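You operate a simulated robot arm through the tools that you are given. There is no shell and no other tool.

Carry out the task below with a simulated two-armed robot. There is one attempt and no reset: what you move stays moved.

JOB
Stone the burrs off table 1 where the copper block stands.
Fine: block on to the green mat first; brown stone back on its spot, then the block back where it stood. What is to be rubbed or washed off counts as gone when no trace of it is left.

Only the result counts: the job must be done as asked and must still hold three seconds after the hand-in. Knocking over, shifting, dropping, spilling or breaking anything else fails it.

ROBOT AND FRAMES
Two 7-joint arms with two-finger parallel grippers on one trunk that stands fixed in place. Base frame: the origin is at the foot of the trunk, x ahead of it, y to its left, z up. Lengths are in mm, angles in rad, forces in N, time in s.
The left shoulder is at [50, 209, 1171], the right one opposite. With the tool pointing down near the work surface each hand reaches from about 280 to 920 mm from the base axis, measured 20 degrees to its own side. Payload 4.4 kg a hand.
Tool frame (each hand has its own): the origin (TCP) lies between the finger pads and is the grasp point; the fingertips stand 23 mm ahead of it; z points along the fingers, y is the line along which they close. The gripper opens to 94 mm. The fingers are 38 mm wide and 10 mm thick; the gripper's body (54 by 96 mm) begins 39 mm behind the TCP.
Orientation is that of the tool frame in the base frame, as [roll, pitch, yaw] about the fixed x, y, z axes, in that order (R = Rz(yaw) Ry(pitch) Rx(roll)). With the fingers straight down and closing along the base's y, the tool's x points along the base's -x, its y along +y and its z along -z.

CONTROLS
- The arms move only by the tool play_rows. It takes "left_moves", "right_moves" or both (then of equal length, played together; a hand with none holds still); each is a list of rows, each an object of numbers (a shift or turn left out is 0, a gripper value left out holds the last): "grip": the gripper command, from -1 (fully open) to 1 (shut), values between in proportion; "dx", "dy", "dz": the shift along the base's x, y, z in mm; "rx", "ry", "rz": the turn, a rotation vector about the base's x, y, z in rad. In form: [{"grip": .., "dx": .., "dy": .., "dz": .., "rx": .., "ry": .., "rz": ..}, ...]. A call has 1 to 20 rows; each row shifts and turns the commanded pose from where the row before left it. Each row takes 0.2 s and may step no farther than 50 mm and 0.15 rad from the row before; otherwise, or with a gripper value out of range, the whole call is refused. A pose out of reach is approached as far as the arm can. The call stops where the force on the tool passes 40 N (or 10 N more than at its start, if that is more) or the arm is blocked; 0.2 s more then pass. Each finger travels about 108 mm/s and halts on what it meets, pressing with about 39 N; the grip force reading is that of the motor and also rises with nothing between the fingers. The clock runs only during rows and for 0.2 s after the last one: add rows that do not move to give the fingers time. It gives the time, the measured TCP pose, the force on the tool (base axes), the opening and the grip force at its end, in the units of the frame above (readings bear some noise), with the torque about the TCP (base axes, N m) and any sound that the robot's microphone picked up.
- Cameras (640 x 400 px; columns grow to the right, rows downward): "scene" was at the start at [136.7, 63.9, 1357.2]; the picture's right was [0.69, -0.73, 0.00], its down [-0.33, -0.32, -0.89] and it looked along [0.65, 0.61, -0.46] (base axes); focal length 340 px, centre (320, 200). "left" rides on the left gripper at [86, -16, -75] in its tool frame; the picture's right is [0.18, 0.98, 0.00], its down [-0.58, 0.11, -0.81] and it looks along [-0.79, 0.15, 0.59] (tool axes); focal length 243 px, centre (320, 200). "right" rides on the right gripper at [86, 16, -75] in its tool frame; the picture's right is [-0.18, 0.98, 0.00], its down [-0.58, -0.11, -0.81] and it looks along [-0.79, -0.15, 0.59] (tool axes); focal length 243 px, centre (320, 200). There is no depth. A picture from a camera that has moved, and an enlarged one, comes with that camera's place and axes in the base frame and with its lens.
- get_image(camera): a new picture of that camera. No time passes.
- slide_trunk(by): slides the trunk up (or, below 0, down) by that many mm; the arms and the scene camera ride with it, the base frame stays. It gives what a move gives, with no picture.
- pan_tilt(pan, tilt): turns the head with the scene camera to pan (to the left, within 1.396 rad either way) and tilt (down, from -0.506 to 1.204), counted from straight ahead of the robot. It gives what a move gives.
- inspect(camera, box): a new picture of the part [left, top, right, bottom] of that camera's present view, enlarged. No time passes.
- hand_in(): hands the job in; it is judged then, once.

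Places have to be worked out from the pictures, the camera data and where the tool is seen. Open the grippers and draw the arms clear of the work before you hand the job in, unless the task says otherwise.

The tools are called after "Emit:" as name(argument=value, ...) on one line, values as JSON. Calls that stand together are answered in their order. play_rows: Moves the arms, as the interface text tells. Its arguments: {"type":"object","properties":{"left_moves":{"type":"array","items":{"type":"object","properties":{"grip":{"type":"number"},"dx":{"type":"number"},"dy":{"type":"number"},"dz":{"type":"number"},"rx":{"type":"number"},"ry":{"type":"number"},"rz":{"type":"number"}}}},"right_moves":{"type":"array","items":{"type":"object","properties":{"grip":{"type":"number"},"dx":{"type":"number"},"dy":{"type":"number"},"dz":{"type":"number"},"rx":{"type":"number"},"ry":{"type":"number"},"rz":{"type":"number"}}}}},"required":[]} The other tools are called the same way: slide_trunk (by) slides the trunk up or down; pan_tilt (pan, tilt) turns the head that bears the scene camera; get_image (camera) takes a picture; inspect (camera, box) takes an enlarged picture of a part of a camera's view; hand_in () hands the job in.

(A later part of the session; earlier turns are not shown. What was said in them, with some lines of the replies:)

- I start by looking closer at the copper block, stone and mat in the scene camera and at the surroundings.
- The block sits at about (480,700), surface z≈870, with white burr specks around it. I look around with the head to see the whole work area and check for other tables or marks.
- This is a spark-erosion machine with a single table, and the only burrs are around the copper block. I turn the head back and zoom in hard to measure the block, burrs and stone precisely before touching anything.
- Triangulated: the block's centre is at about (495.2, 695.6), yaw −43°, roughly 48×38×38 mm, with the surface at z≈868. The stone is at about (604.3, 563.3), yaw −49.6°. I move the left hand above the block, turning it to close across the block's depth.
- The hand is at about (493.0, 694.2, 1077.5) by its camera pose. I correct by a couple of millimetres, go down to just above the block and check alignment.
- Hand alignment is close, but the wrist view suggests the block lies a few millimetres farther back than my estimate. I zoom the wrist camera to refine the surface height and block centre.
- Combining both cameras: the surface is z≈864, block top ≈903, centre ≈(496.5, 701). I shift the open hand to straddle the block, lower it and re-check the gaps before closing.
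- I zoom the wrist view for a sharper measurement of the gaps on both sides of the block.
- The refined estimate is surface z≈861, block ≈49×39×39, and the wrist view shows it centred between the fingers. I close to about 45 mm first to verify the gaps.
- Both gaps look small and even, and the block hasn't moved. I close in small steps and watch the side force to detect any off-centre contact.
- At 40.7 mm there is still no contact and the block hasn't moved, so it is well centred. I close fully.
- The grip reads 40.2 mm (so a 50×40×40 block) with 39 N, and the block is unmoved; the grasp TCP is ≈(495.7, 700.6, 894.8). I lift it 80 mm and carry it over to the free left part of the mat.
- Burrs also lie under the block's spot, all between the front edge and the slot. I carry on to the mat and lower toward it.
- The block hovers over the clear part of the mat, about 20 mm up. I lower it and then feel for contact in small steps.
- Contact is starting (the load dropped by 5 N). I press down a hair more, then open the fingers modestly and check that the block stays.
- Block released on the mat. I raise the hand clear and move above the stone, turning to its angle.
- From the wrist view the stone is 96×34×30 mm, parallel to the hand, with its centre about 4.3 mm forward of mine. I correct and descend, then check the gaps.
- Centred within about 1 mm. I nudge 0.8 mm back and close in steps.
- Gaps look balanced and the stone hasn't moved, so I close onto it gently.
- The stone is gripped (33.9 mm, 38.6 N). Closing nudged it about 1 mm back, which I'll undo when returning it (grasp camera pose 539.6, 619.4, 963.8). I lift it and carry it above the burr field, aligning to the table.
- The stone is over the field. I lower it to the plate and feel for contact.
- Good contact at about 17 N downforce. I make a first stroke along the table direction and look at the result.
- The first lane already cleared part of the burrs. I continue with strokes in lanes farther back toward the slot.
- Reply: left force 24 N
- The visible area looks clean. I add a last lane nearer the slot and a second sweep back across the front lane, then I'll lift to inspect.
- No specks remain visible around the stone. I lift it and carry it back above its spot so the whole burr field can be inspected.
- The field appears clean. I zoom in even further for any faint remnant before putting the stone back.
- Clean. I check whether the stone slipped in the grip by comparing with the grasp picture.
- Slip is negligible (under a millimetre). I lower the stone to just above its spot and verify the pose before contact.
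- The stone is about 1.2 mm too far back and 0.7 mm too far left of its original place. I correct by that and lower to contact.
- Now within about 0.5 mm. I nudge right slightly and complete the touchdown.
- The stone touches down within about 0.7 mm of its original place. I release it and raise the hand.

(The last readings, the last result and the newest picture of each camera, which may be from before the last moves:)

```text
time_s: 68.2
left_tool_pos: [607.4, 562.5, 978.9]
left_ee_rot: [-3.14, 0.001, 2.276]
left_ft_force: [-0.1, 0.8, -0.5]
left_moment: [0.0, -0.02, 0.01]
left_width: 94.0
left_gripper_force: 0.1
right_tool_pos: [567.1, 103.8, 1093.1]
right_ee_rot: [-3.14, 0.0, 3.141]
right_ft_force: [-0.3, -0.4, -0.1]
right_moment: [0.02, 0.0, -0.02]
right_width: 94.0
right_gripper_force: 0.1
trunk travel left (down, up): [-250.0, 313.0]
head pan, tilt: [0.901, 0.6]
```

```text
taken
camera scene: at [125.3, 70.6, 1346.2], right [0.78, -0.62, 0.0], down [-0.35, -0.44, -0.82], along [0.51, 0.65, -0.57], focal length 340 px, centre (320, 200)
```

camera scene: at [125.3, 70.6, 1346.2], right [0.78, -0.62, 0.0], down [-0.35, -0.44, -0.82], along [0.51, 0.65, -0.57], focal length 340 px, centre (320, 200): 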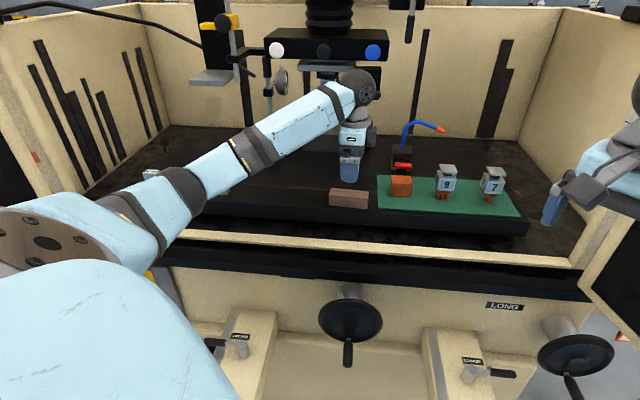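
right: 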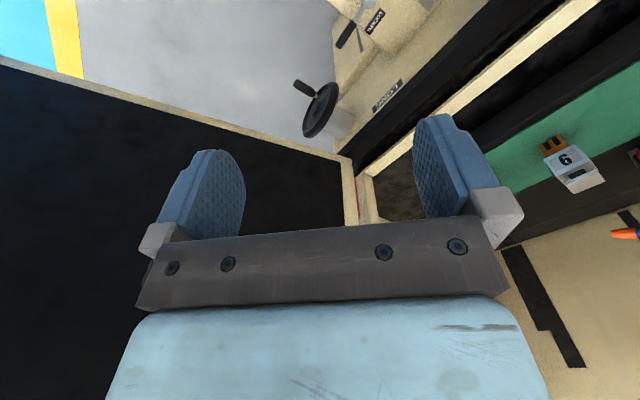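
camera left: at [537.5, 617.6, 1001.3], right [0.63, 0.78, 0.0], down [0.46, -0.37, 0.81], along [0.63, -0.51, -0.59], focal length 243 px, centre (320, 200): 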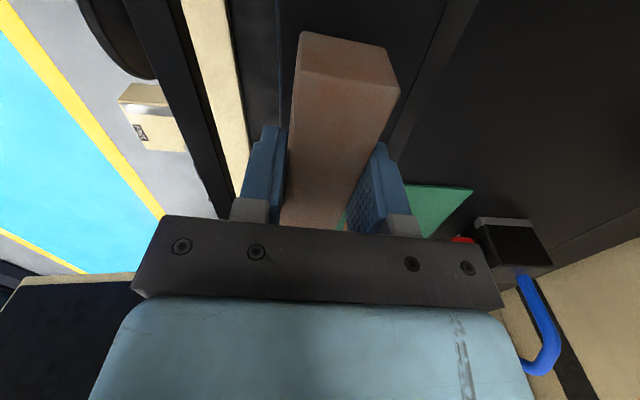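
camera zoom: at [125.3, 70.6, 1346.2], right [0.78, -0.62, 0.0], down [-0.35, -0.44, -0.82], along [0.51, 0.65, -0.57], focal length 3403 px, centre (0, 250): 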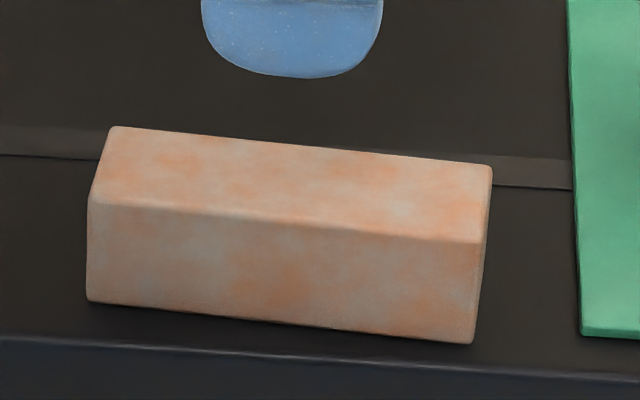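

The stone sits flat, back on its spot (within <1 mm). Now I move over the block on the mat to the release pose recorded earlier.

Emit:
play_rows(left_moves=[{"dx": 18.6, "dy": -6.6, "rz": 0.0165}, {"dx": 18.6, "dy": -6.6, "rz": 0.0165}, {"dx": 18.6, "dy": -6.6, "rz": 0.0165}, {"dx": 18.6, "dy": -6.6, "rz": 0.0165}, {"dx": 18.6, "dy": -6.6, "rz": 0.0165}, {"dx": 18.6, "dy": -6.6, "rz": 0.0165}, {"dx": 18.6, "dy": -6.6, "rz": 0.0165}, {}, {}])

Emit:
get_image(camera="left")

Emit:
inspect(camera="scene", box=[180, 150, 340, 250])

Emit:
inspect(camera="scene", box=[246, 175, 310, 215])

```text
time_s: 70.2
left_tool_pos: [739.0, 514.8, 978.7]
left_ee_rot: [-3.142, 0.001, 2.39]
left_ft_force: [-0.4, 0.9, 0.3]
left_moment: [0.02, 0.01, 0.0]
left_width: 94.2
left_gripper_force: 0.0
right_tool_pos: [568.4, 104.6, 1092.6]
right_ee_rot: [-3.14, 0.001, -3.141]
right_ft_force: [-0.9, -0.5, 0.6]
right_moment: [-0.02, -0.03, -0.04]
right_width: 93.9
right_gripper_force: 0.0
trunk travel left (down, up): [-250.0, 313.0]
head pan, tilt: [0.901, 0.6]
```

```text
taken
camera left: at [664.0, 562.0, 1053.3], right [0.54, 0.84, 0.0], down [0.5, -0.32, 0.81], along [0.68, -0.43, -0.59], focal length 243 px, centre (320, 200)
```

left: 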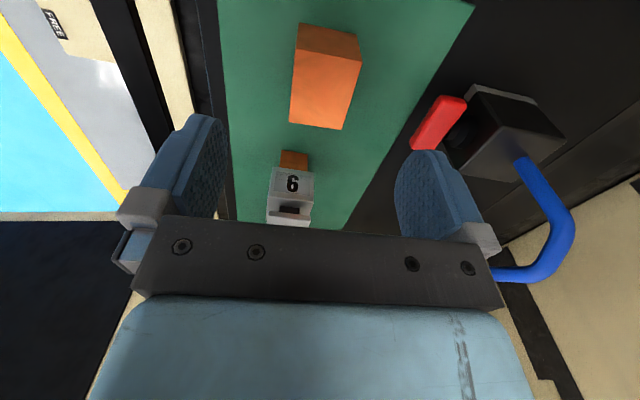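

```text
4.00 times, centred on (260, 200) of scene
camera zoom: at [125.3, 70.2, 1346.2], right [0.78, -0.62, 0.0], down [-0.35, -0.44, -0.83], along [0.51, 0.65, -0.56], focal length 1361 px, centre (560, 200)
```

zoom: 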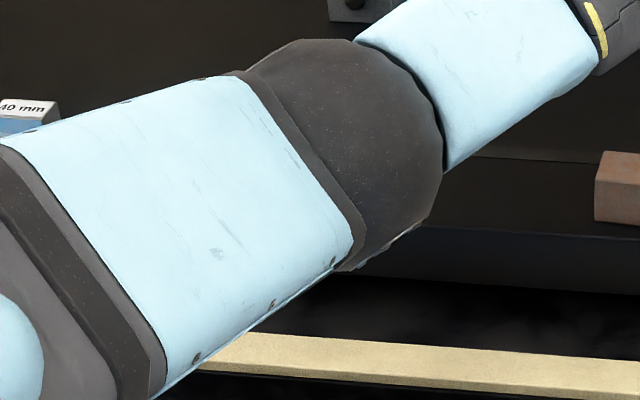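

```text
10.00 times, centred on (278, 195) of scene
camera zoom: at [125.3, 70.2, 1346.2], right [0.78, -0.62, 0.0], down [-0.35, -0.44, -0.83], along [0.51, 0.65, -0.56], focal length 3403 px, centre (740, 250)
```

zoom: 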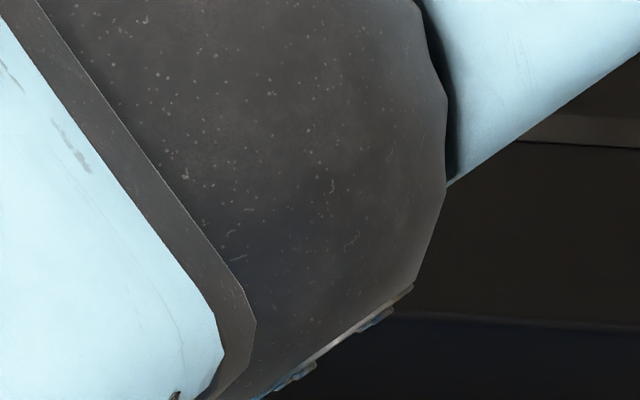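

The hand is above the block. I correct by 1.2 mm and descend to the earlier release height.

Emit:
play_rows(left_moves=[{"dx": -0.2, "dy": 1.2, "dz": -20}, {"dz": -25}, {"dz": -20}, {"dz": -14}, {}, {}])

Emit:
inspect(camera="left", box=[220, 70, 420, 230])

Emit:
inspect(camera="scene", box=[376, 155, 440, 215])

```text
time_s: 71.6
left_tool_pos: [737.5, 517.7, 899.1]
left_ee_rot: [-3.142, 0.0, 2.391]
left_ft_force: [-0.4, -0.3, 0.6]
left_moment: [0.04, 0.03, 0.0]
left_width: 93.9
left_gripper_force: 0.1
right_tool_pos: [567.9, 104.2, 1093.7]
right_ee_rot: [-3.14, 0.0, 3.14]
right_ft_force: [0.2, 0.3, 0.1]
right_moment: [0.0, 0.01, 0.03]
right_width: 94.2
right_gripper_force: 0.2
trunk travel left (down, up): [-250.0, 313.0]
head pan, tilt: [0.901, 0.6]
```

```text
2.50 times, centred on (320, 150) of left
camera zoom: at [662.8, 564.3, 974.3], right [0.54, 0.84, 0.0], down [0.5, -0.32, 0.81], along [0.68, -0.43, -0.59], focal length 606 px, centre (320, 325)
```

zoom: 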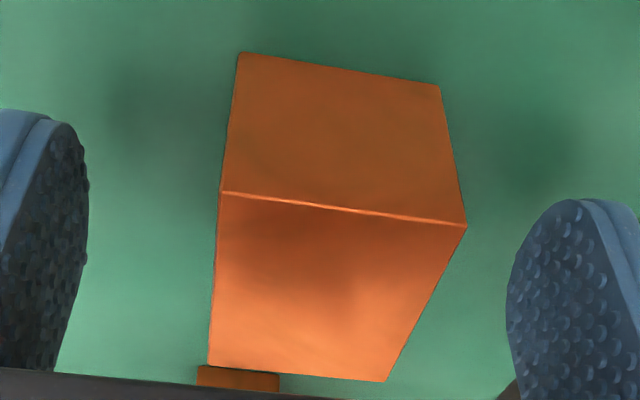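

```text
6.67 times, centred on (408, 185) of scene
camera zoom: at [125.2, 70.4, 1346.2], right [0.78, -0.62, 0.0], down [-0.35, -0.44, -0.83], along [0.51, 0.65, -0.57], focal length 2268 px, centre (-267, 300)
```

zoom: 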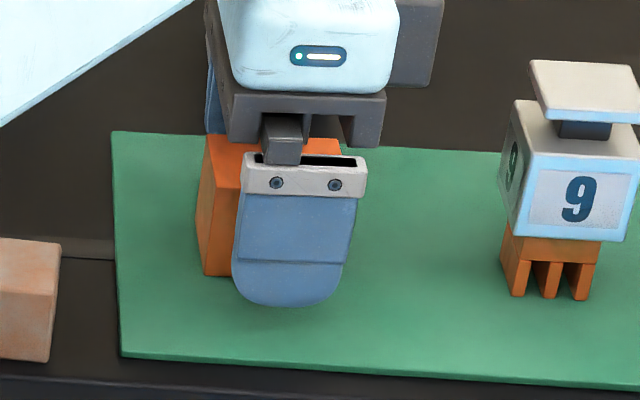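

I'm 1.5 mm off along the finger width direction only. I correct this and close on the block.

Emit:
play_rows(left_moves=[{"dx": 1.0, "dy": -1.1}, {"grip": 0.04}, {}, {}])

Emit:
inspect(camera="left", box=[220, 70, 420, 230])

Emit:
play_rows(left_moves=[{"grip": 0.1}, {"grip": 0.13}, {"grip": 0.15}, {"grip": 0.2}, {"grip": 1}, {}, {}])

Emit:
inspect(camera="left", box=[220, 70, 420, 230])

```text
time_s: 72.6
left_tool_pos: [739.7, 516.8, 899.4]
left_ee_rot: [3.142, 0.0, 2.392]
left_ft_force: [-0.9, 0.4, 0.4]
left_moment: [0.0, 0.01, -0.01]
left_width: 45.0
left_gripper_force: 0.1
right_tool_pos: [567.2, 103.6, 1092.9]
right_ee_rot: [-3.141, 0.0, 3.141]
right_ft_force: [0.3, -0.1, -0.5]
right_moment: [0.01, -0.04, 0.0]
right_width: 94.1
right_gripper_force: 0.0
trunk travel left (down, up): [-250.0, 313.0]
head pan, tilt: [0.901, 0.6]
```

```text
2.50 times, centred on (320, 150) of left
camera zoom: at [664.3, 563.2, 974.2], right [0.54, 0.84, 0.0], down [0.5, -0.32, 0.81], along [0.68, -0.43, -0.59], focal length 606 px, centre (320, 325)
```

zoom: 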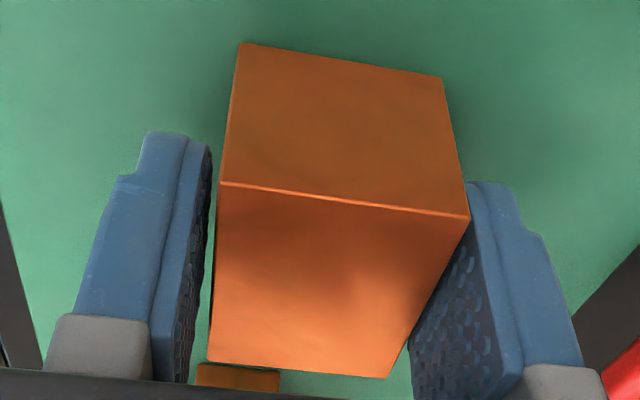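

```text
time_s: 74.2
left_tool_pos: [738.2, 517.8, 900.1]
left_ee_rot: [3.141, 0.002, 2.392]
left_ft_force: [0.2, -0.7, -0.4]
left_moment: [-0.05, 0.03, 0.01]
left_width: 39.9
left_gripper_force: 38.9
right_tool_pos: [567.2, 103.9, 1092.7]
right_ee_rot: [3.141, 0.0, -3.141]
right_ft_force: [0.4, -0.2, 0.2]
right_moment: [0.01, -0.03, 0.02]
right_width: 94.2
right_gripper_force: 0.1
trunk travel left (down, up): [-250.0, 313.0]
head pan, tilt: [0.901, 0.6]
```

```text
2.50 times, centred on (320, 150) of left
camera zoom: at [664.3, 563.2, 974.2], right [0.54, 0.84, 0.0], down [0.5, -0.32, 0.81], along [0.68, -0.43, -0.59], focal length 606 px, centre (320, 325)
```

zoom: 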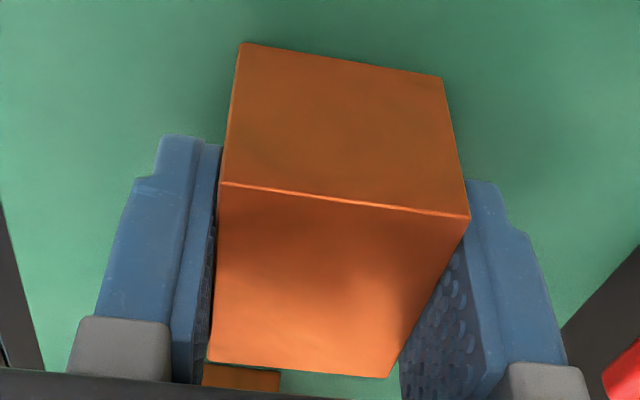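

The block is gripped, nearly identically to before. I lift it and carry it back above its original place.

Emit:
play_rows(left_moves=[{"dz": 5}, {"dz": 15}, {"dz": 20}, {"dz": 20}, {"dz": 15}, {"dx": -20.17, "dy": 15.33}, {"dx": -20.17, "dy": 15.33}, {"dx": -20.17, "dy": 15.33}, {"dx": -20.17, "dy": 15.33}, {"dx": -20.17, "dy": 15.33}, {"dx": -20.17, "dy": 15.33}, {"dx": -20.17, "dy": 15.33}, {"dx": -20.17, "dy": 15.33}, {"dx": -20.17, "dy": 15.33}, {"dx": -20.17, "dy": 15.33}, {"dx": -20.17, "dy": 15.33}, {"dx": -20.17, "dy": 15.33}, {}, {}])

Emit:
get_image(camera="left")

Emit:
inspect(camera="scene", box=[232, 145, 328, 205])

Emit:
inspect(camera="scene", box=[244, 180, 284, 205])

Emit:
inspect(camera="scene", box=[276, 180, 316, 205])

```text
time_s: 78.2
left_tool_pos: [496.7, 700.9, 974.9]
left_ee_rot: [3.142, -0.001, 2.391]
left_ft_force: [-0.2, -0.2, -7.3]
left_moment: [0.0, 0.02, 0.02]
left_width: 39.9
left_gripper_force: 39.4
right_tool_pos: [566.0, 105.0, 1093.0]
right_ee_rot: [-3.139, -0.001, 3.141]
right_ft_force: [-0.2, -0.5, 0.0]
right_moment: [0.0, -0.01, 0.02]
right_width: 94.0
right_gripper_force: 0.0
trunk travel left (down, up): [-250.0, 313.0]
head pan, tilt: [0.901, 0.6]
```

```text
taken
camera left: at [423.1, 747.3, 1049.6], right [0.54, 0.84, 0.0], down [0.5, -0.32, 0.81], along [0.68, -0.43, -0.59], focal length 243 px, centre (320, 200)
```

left: 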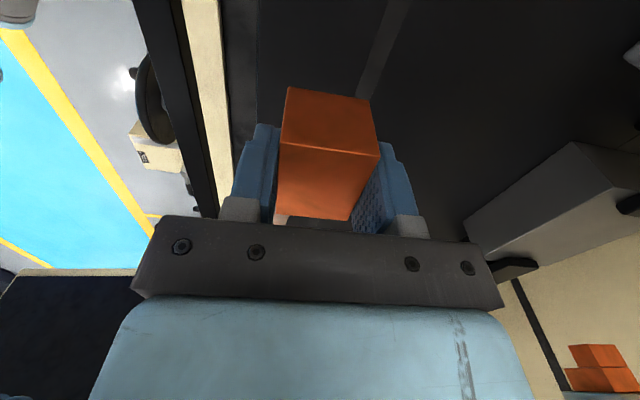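

```text
6.67 times, centred on (280, 175) of scene
camera zoom: at [125.4, 71.2, 1346.2], right [0.78, -0.62, 0.0], down [-0.35, -0.44, -0.82], along [0.51, 0.65, -0.57], focal length 2268 px, centre (587, 367)
```

zoom: 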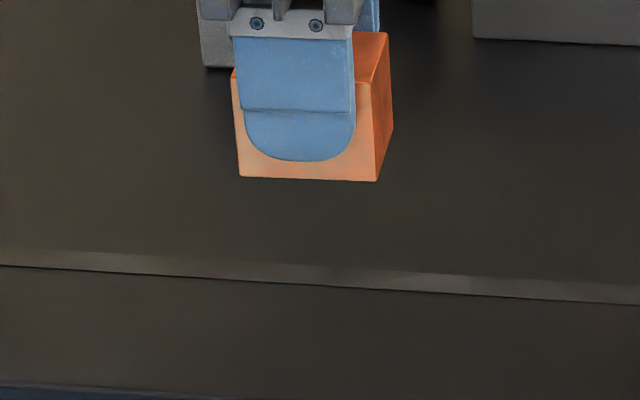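

```text
16.00 times, centred on (264, 192) of scene
camera zoom: at [125.4, 71.2, 1346.2], right [0.78, -0.62, 0.0], down [-0.35, -0.44, -0.82], along [0.51, 0.65, -0.57], focal length 5444 px, centre (1216, 320)
```

zoom: 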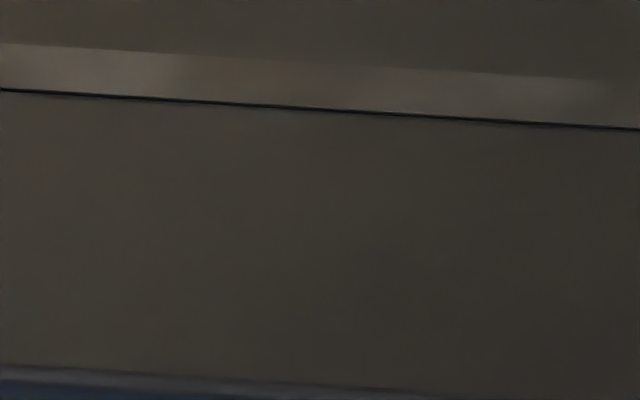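

```text
16.00 times, centred on (296, 192) of scene
camera zoom: at [125.4, 71.2, 1346.2], right [0.78, -0.62, 0.0], down [-0.35, -0.44, -0.82], along [0.51, 0.65, -0.57], focal length 5444 px, centre (704, 320)
```

zoom: 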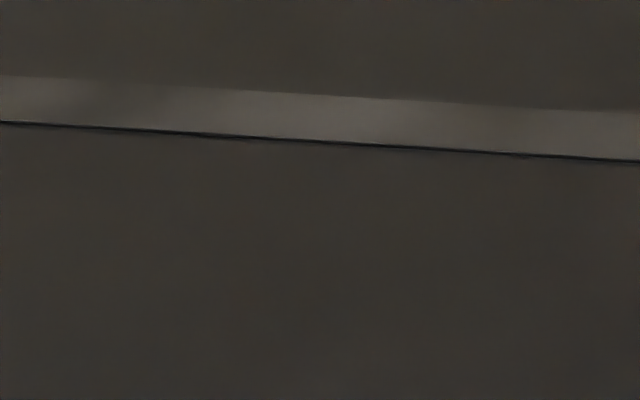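

The whole field is unobstructed and fully clean. I lower the block to about 10 mm above the plate, then re-check the pose against the original.

Emit:
play_rows(left_moves=[{"dx": -0.5, "dz": -15}, {"dz": -20}, {"dz": -20}, {"dz": -15}, {"dz": -4}, {}, {}])

Emit:
inspect(camera="left", box=[220, 70, 420, 230])

Emit:
inspect(camera="scene", box=[248, 165, 312, 205])

```text
time_s: 79.8
left_tool_pos: [496.3, 700.6, 899.7]
left_ee_rot: [-3.14, 0.0, 2.389]
left_ft_force: [-0.5, 0.3, -7.0]
left_moment: [-0.04, 0.0, -0.01]
left_width: 39.9
left_gripper_force: 38.9
right_tool_pos: [568.4, 103.8, 1092.9]
right_ee_rot: [-3.14, 0.0, -3.141]
right_ft_force: [0.5, -0.1, -0.2]
right_moment: [-0.02, -0.04, -0.01]
right_width: 93.7
right_gripper_force: 0.0
trunk travel left (down, up): [-250.0, 313.0]
head pan, tilt: [0.901, 0.6]
```

```text
2.50 times, centred on (320, 150) of left
camera zoom: at [422.5, 747.2, 974.9], right [0.54, 0.84, 0.0], down [0.5, -0.32, 0.81], along [0.68, -0.43, -0.59], focal length 606 px, centre (320, 325)
```

zoom: 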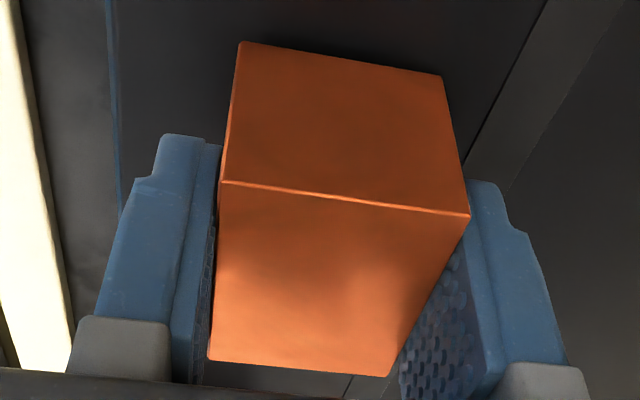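

```text
10.00 times, centred on (280, 185) of scene
camera zoom: at [125.7, 71.2, 1346.1], right [0.78, -0.62, 0.0], down [-0.35, -0.44, -0.82], along [0.51, 0.65, -0.57], focal length 3403 px, centre (720, 350)
```

zoom: 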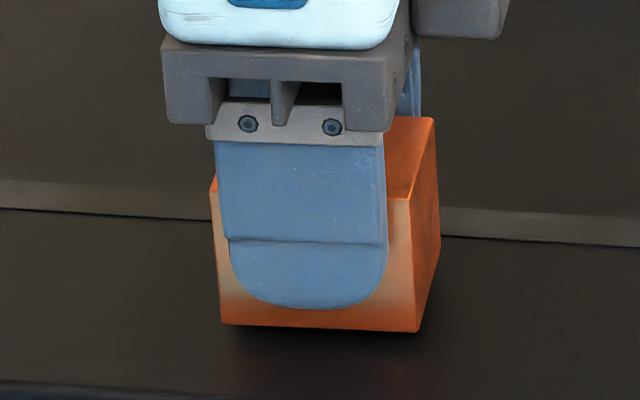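

XY is within 0.3 mm of the original. I lower the last 5 mm in small steps until the plate takes the load.

Emit:
play_rows(left_moves=[{"dz": -2.5}, {"dz": -1}, {}, {}])

Emit:
play_rows(left_moves=[{"dz": -1}, {}, {}])

Emit:
play_rows(left_moves=[{"dz": -0.7}, {}, {}])

Emit:
inspect(camera="scene", box=[248, 165, 312, 205])

Emit:
inspect(camera="left", box=[220, 70, 420, 230])

```text
time_s: 80.8
left_tool_pos: [496.2, 700.9, 895.9]
left_ee_rot: [-3.139, -0.001, 2.392]
left_ft_force: [-0.1, 0.0, -6.7]
left_moment: [-0.01, -0.02, 0.03]
left_width: 40.0
left_gripper_force: 39.2
right_tool_pos: [567.4, 105.6, 1091.9]
right_ee_rot: [-3.141, 0.0, 3.141]
right_ft_force: [-0.8, -0.9, -0.1]
right_moment: [-0.01, 0.0, 0.05]
right_width: 94.0
right_gripper_force: 0.0
trunk travel left (down, up): [-250.0, 313.0]
head pan, tilt: [0.901, 0.6]
```

```text
time_s: 81.6
left_tool_pos: [496.5, 700.3, 896.3]
left_ee_rot: [-3.141, 0.0, 2.391]
left_ft_force: [0.2, 0.3, -5.3]
left_moment: [0.07, -0.03, -0.04]
left_width: 39.9
left_gripper_force: 39.4
right_tool_pos: [566.9, 104.3, 1093.7]
right_ee_rot: [3.14, 0.002, -3.14]
right_ft_force: [-0.3, -0.3, 0.5]
right_moment: [-0.01, 0.03, 0.01]
right_width: 94.1
right_gripper_force: 0.1
trunk travel left (down, up): [-250.0, 313.0]
head pan, tilt: [0.901, 0.6]
```

```text
time_s: 82.4
left_tool_pos: [495.4, 701.0, 895.1]
left_ee_rot: [-3.141, 0.001, 2.391]
left_ft_force: [0.2, 2.7, 0.0]
left_moment: [0.1, 0.28, -0.09]
left_width: 39.8
left_gripper_force: 39.6
right_tool_pos: [568.4, 105.4, 1093.1]
right_ee_rot: [3.141, -0.001, -3.141]
right_ft_force: [-0.2, -1.5, 0.1]
right_moment: [-0.04, 0.02, 0.02]
right_width: 94.0
right_gripper_force: 0.0
trunk travel left (down, up): [-250.0, 313.0]
head pan, tilt: [0.901, 0.6]
```

```text
10.00 times, centred on (280, 185) of scene
camera zoom: at [125.1, 70.6, 1346.3], right [0.78, -0.62, 0.0], down [-0.35, -0.44, -0.82], along [0.51, 0.65, -0.57], focal length 3403 px, centre (720, 350)
```

zoom: 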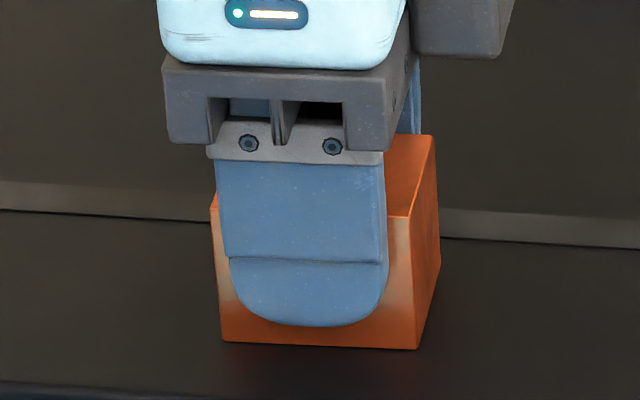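

```text
2.50 times, centred on (320, 150) of left
camera zoom: at [421.8, 746.8, 970.4], right [0.54, 0.84, 0.0], down [0.5, -0.32, 0.81], along [0.68, -0.43, -0.59], focal length 606 px, centre (320, 325)
```

zoom: 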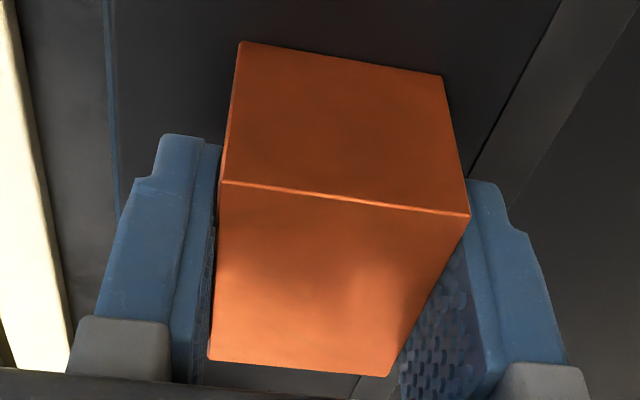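

The block's outline matches the original picture to within a pixel (≈0.3 mm). I seat it slightly, release slowly and raise the hand.

Emit:
play_rows(left_moves=[{"dz": -0.4}, {}, {"grip": 0.1}, {}, {"grip": -0.1}, {}, {"grip": -1}, {}, {}, {"dz": 10}, {"dz": 20}, {"dz": 30}, {"dz": 40}, {"dz": 40}, {}])

Emit:
inspect(camera="scene", box=[248, 165, 312, 205])

Emit:
get_image(camera="scene")

```text
time_s: 85.6
left_tool_pos: [496.2, 700.0, 1035.6]
left_ee_rot: [3.141, 0.002, 2.392]
left_ft_force: [0.9, -0.1, -0.6]
left_moment: [0.01, -0.01, 0.01]
left_width: 93.9
left_gripper_force: 0.1
right_tool_pos: [566.9, 104.5, 1092.4]
right_ee_rot: [-3.141, -0.001, -3.141]
right_ft_force: [-0.1, -0.4, 0.2]
right_moment: [-0.03, 0.02, -0.03]
right_width: 93.9
right_gripper_force: 0.0
trunk travel left (down, up): [-250.0, 313.0]
head pan, tilt: [0.901, 0.6]
```

```text
10.00 times, centred on (280, 185) of scene
camera zoom: at [125.3, 70.8, 1346.2], right [0.78, -0.62, 0.0], down [-0.35, -0.44, -0.82], along [0.51, 0.65, -0.57], focal length 3403 px, centre (720, 350)
```

zoom: 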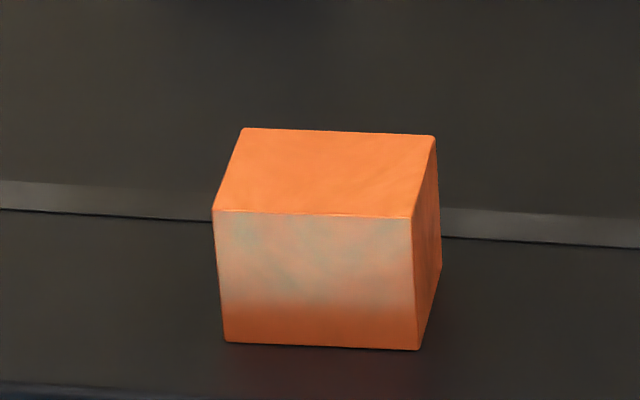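

```text
taken
camera scene: at [125.3, 70.8, 1346.2], right [0.78, -0.62, 0.0], down [-0.35, -0.44, -0.82], along [0.51, 0.65, -0.57], focal length 340 px, centre (320, 200)
```

scene: 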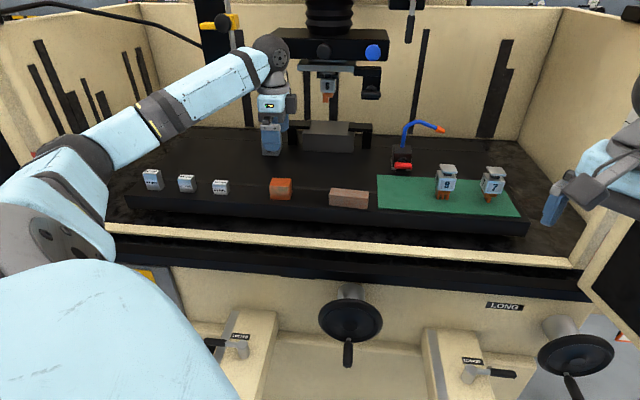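

The block stands in its original place and the table is clean. I withdraw the left arm toward its starting pose for a final check.

Emit:
play_rows(left_moves=[{"dz": 40}, {"dz": 40}, {"dz": 40}, {"dx": -12.6, "dy": -24.5, "rz": 0.0938}, {"dx": -12.6, "dy": -24.5, "rz": 0.0938}, {"dx": -12.6, "dy": -24.5, "rz": 0.0938}, {"dx": -12.6, "dy": -24.5, "rz": 0.0938}, {"dx": -12.6, "dy": -24.5, "rz": 0.0938}, {"dx": -12.6, "dy": -24.5, "rz": 0.0938}, {"dx": -12.6, "dy": -24.5, "rz": 0.0938}, {"dx": -12.6, "dy": -24.5, "rz": 0.0938}, {}, {}])

Emit:
inspect(camera="scene", box=[130, 150, 386, 230])

Emit:
inspect(camera="left", box=[300, 40, 540, 190])

Emit:
inspect(camera="scene", box=[248, 165, 312, 205])

Emit:
inspect(camera="scene", box=[320, 175, 384, 215])

```text
time_s: 88.4
left_tool_pos: [396.1, 505.4, 1154.1]
left_ee_rot: [3.141, 0.0, 3.141]
left_ft_force: [-0.7, 0.1, 0.1]
left_moment: [0.0, 0.01, -0.02]
left_width: 93.8
left_gripper_force: 0.1
right_tool_pos: [568.6, 104.7, 1092.3]
right_ee_rot: [3.14, 0.0, -3.141]
right_ft_force: [0.4, 0.4, 0.4]
right_moment: [0.0, -0.01, 0.03]
right_width: 94.1
right_gripper_force: 0.0
trunk travel left (down, up): [-250.0, 313.0]
head pan, tilt: [0.901, 0.6]
```

```text
2.50 times, centred on (258, 190) of scene
camera zoom: at [125.0, 70.2, 1346.3], right [0.78, -0.62, 0.0], down [-0.35, -0.44, -0.83], along [0.51, 0.65, -0.56], focal length 851 px, centre (475, 225)
```

zoom: 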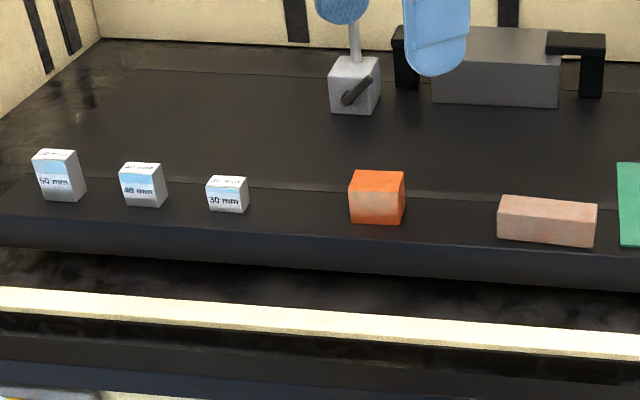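

```text
2.67 times, centred on (420, 115) of left
camera zoom: at [309.6, 487.5, 1229.6], right [-0.18, 0.98, 0.0], down [0.58, 0.11, 0.81], along [0.79, 0.15, -0.59], focal length 647 px, centre (53, 427)
```

zoom: 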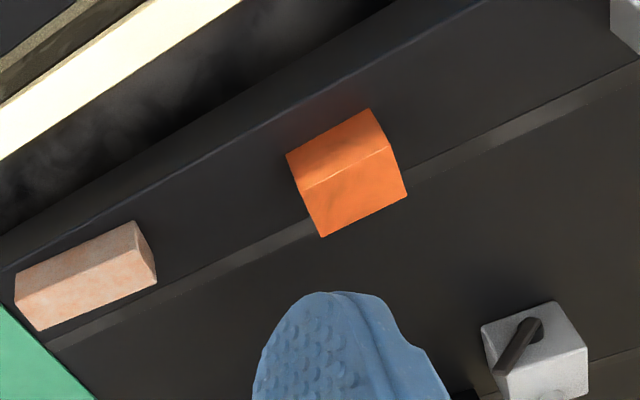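

```text
10.00 times, centred on (280, 185) of scene
camera zoom: at [125.0, 70.2, 1346.3], right [0.78, -0.62, 0.0], down [-0.35, -0.44, -0.83], along [0.51, 0.65, -0.56], focal length 3403 px, centre (720, 350)
```

zoom: 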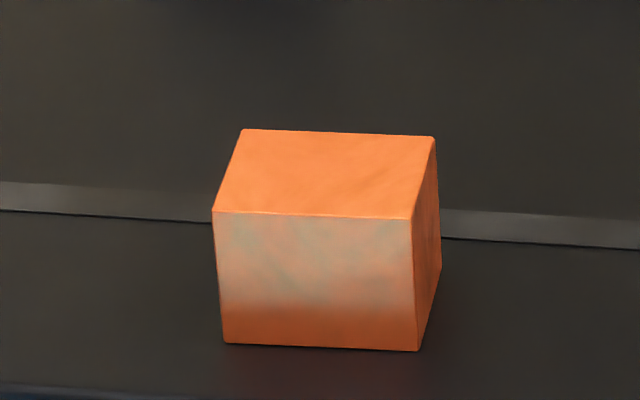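

```text
10.00 times, centred on (352, 195) of scene
camera zoom: at [125.0, 70.2, 1346.3], right [0.78, -0.62, 0.0], down [-0.35, -0.44, -0.83], along [0.51, 0.65, -0.56], focal length 3403 px, centre (0, 250)
```

zoom: 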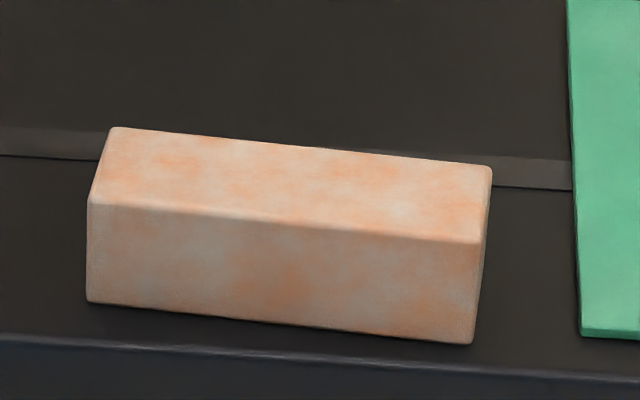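

The burrs are gone with no trace. The stone and the block are back in place within about 1 mm, nothing else moved, the grippers are open and the arms are clear. I hand in.

Emit:
hand_in()

```text
The job is handed in.
```

I stoned all the burrs off the table, including those that were under the copper block, and handed the job in. Close-up views of the whole area afterwards showed no trace left.

- **Order:** the block went onto the green mat first. After the stoning, the brown stone went back on its spot, then the block back where it stood.
- **Stone:** it sits flat, about 0.7 mm to the right of its original place.
- **Block:** its outline matches the original picture to within about 1 mm.
- **Everything else:** I saw nothing else knocked, shifted or dropped. Both grippers are open, and the left arm is back near its starting pose. The right arm was not used.
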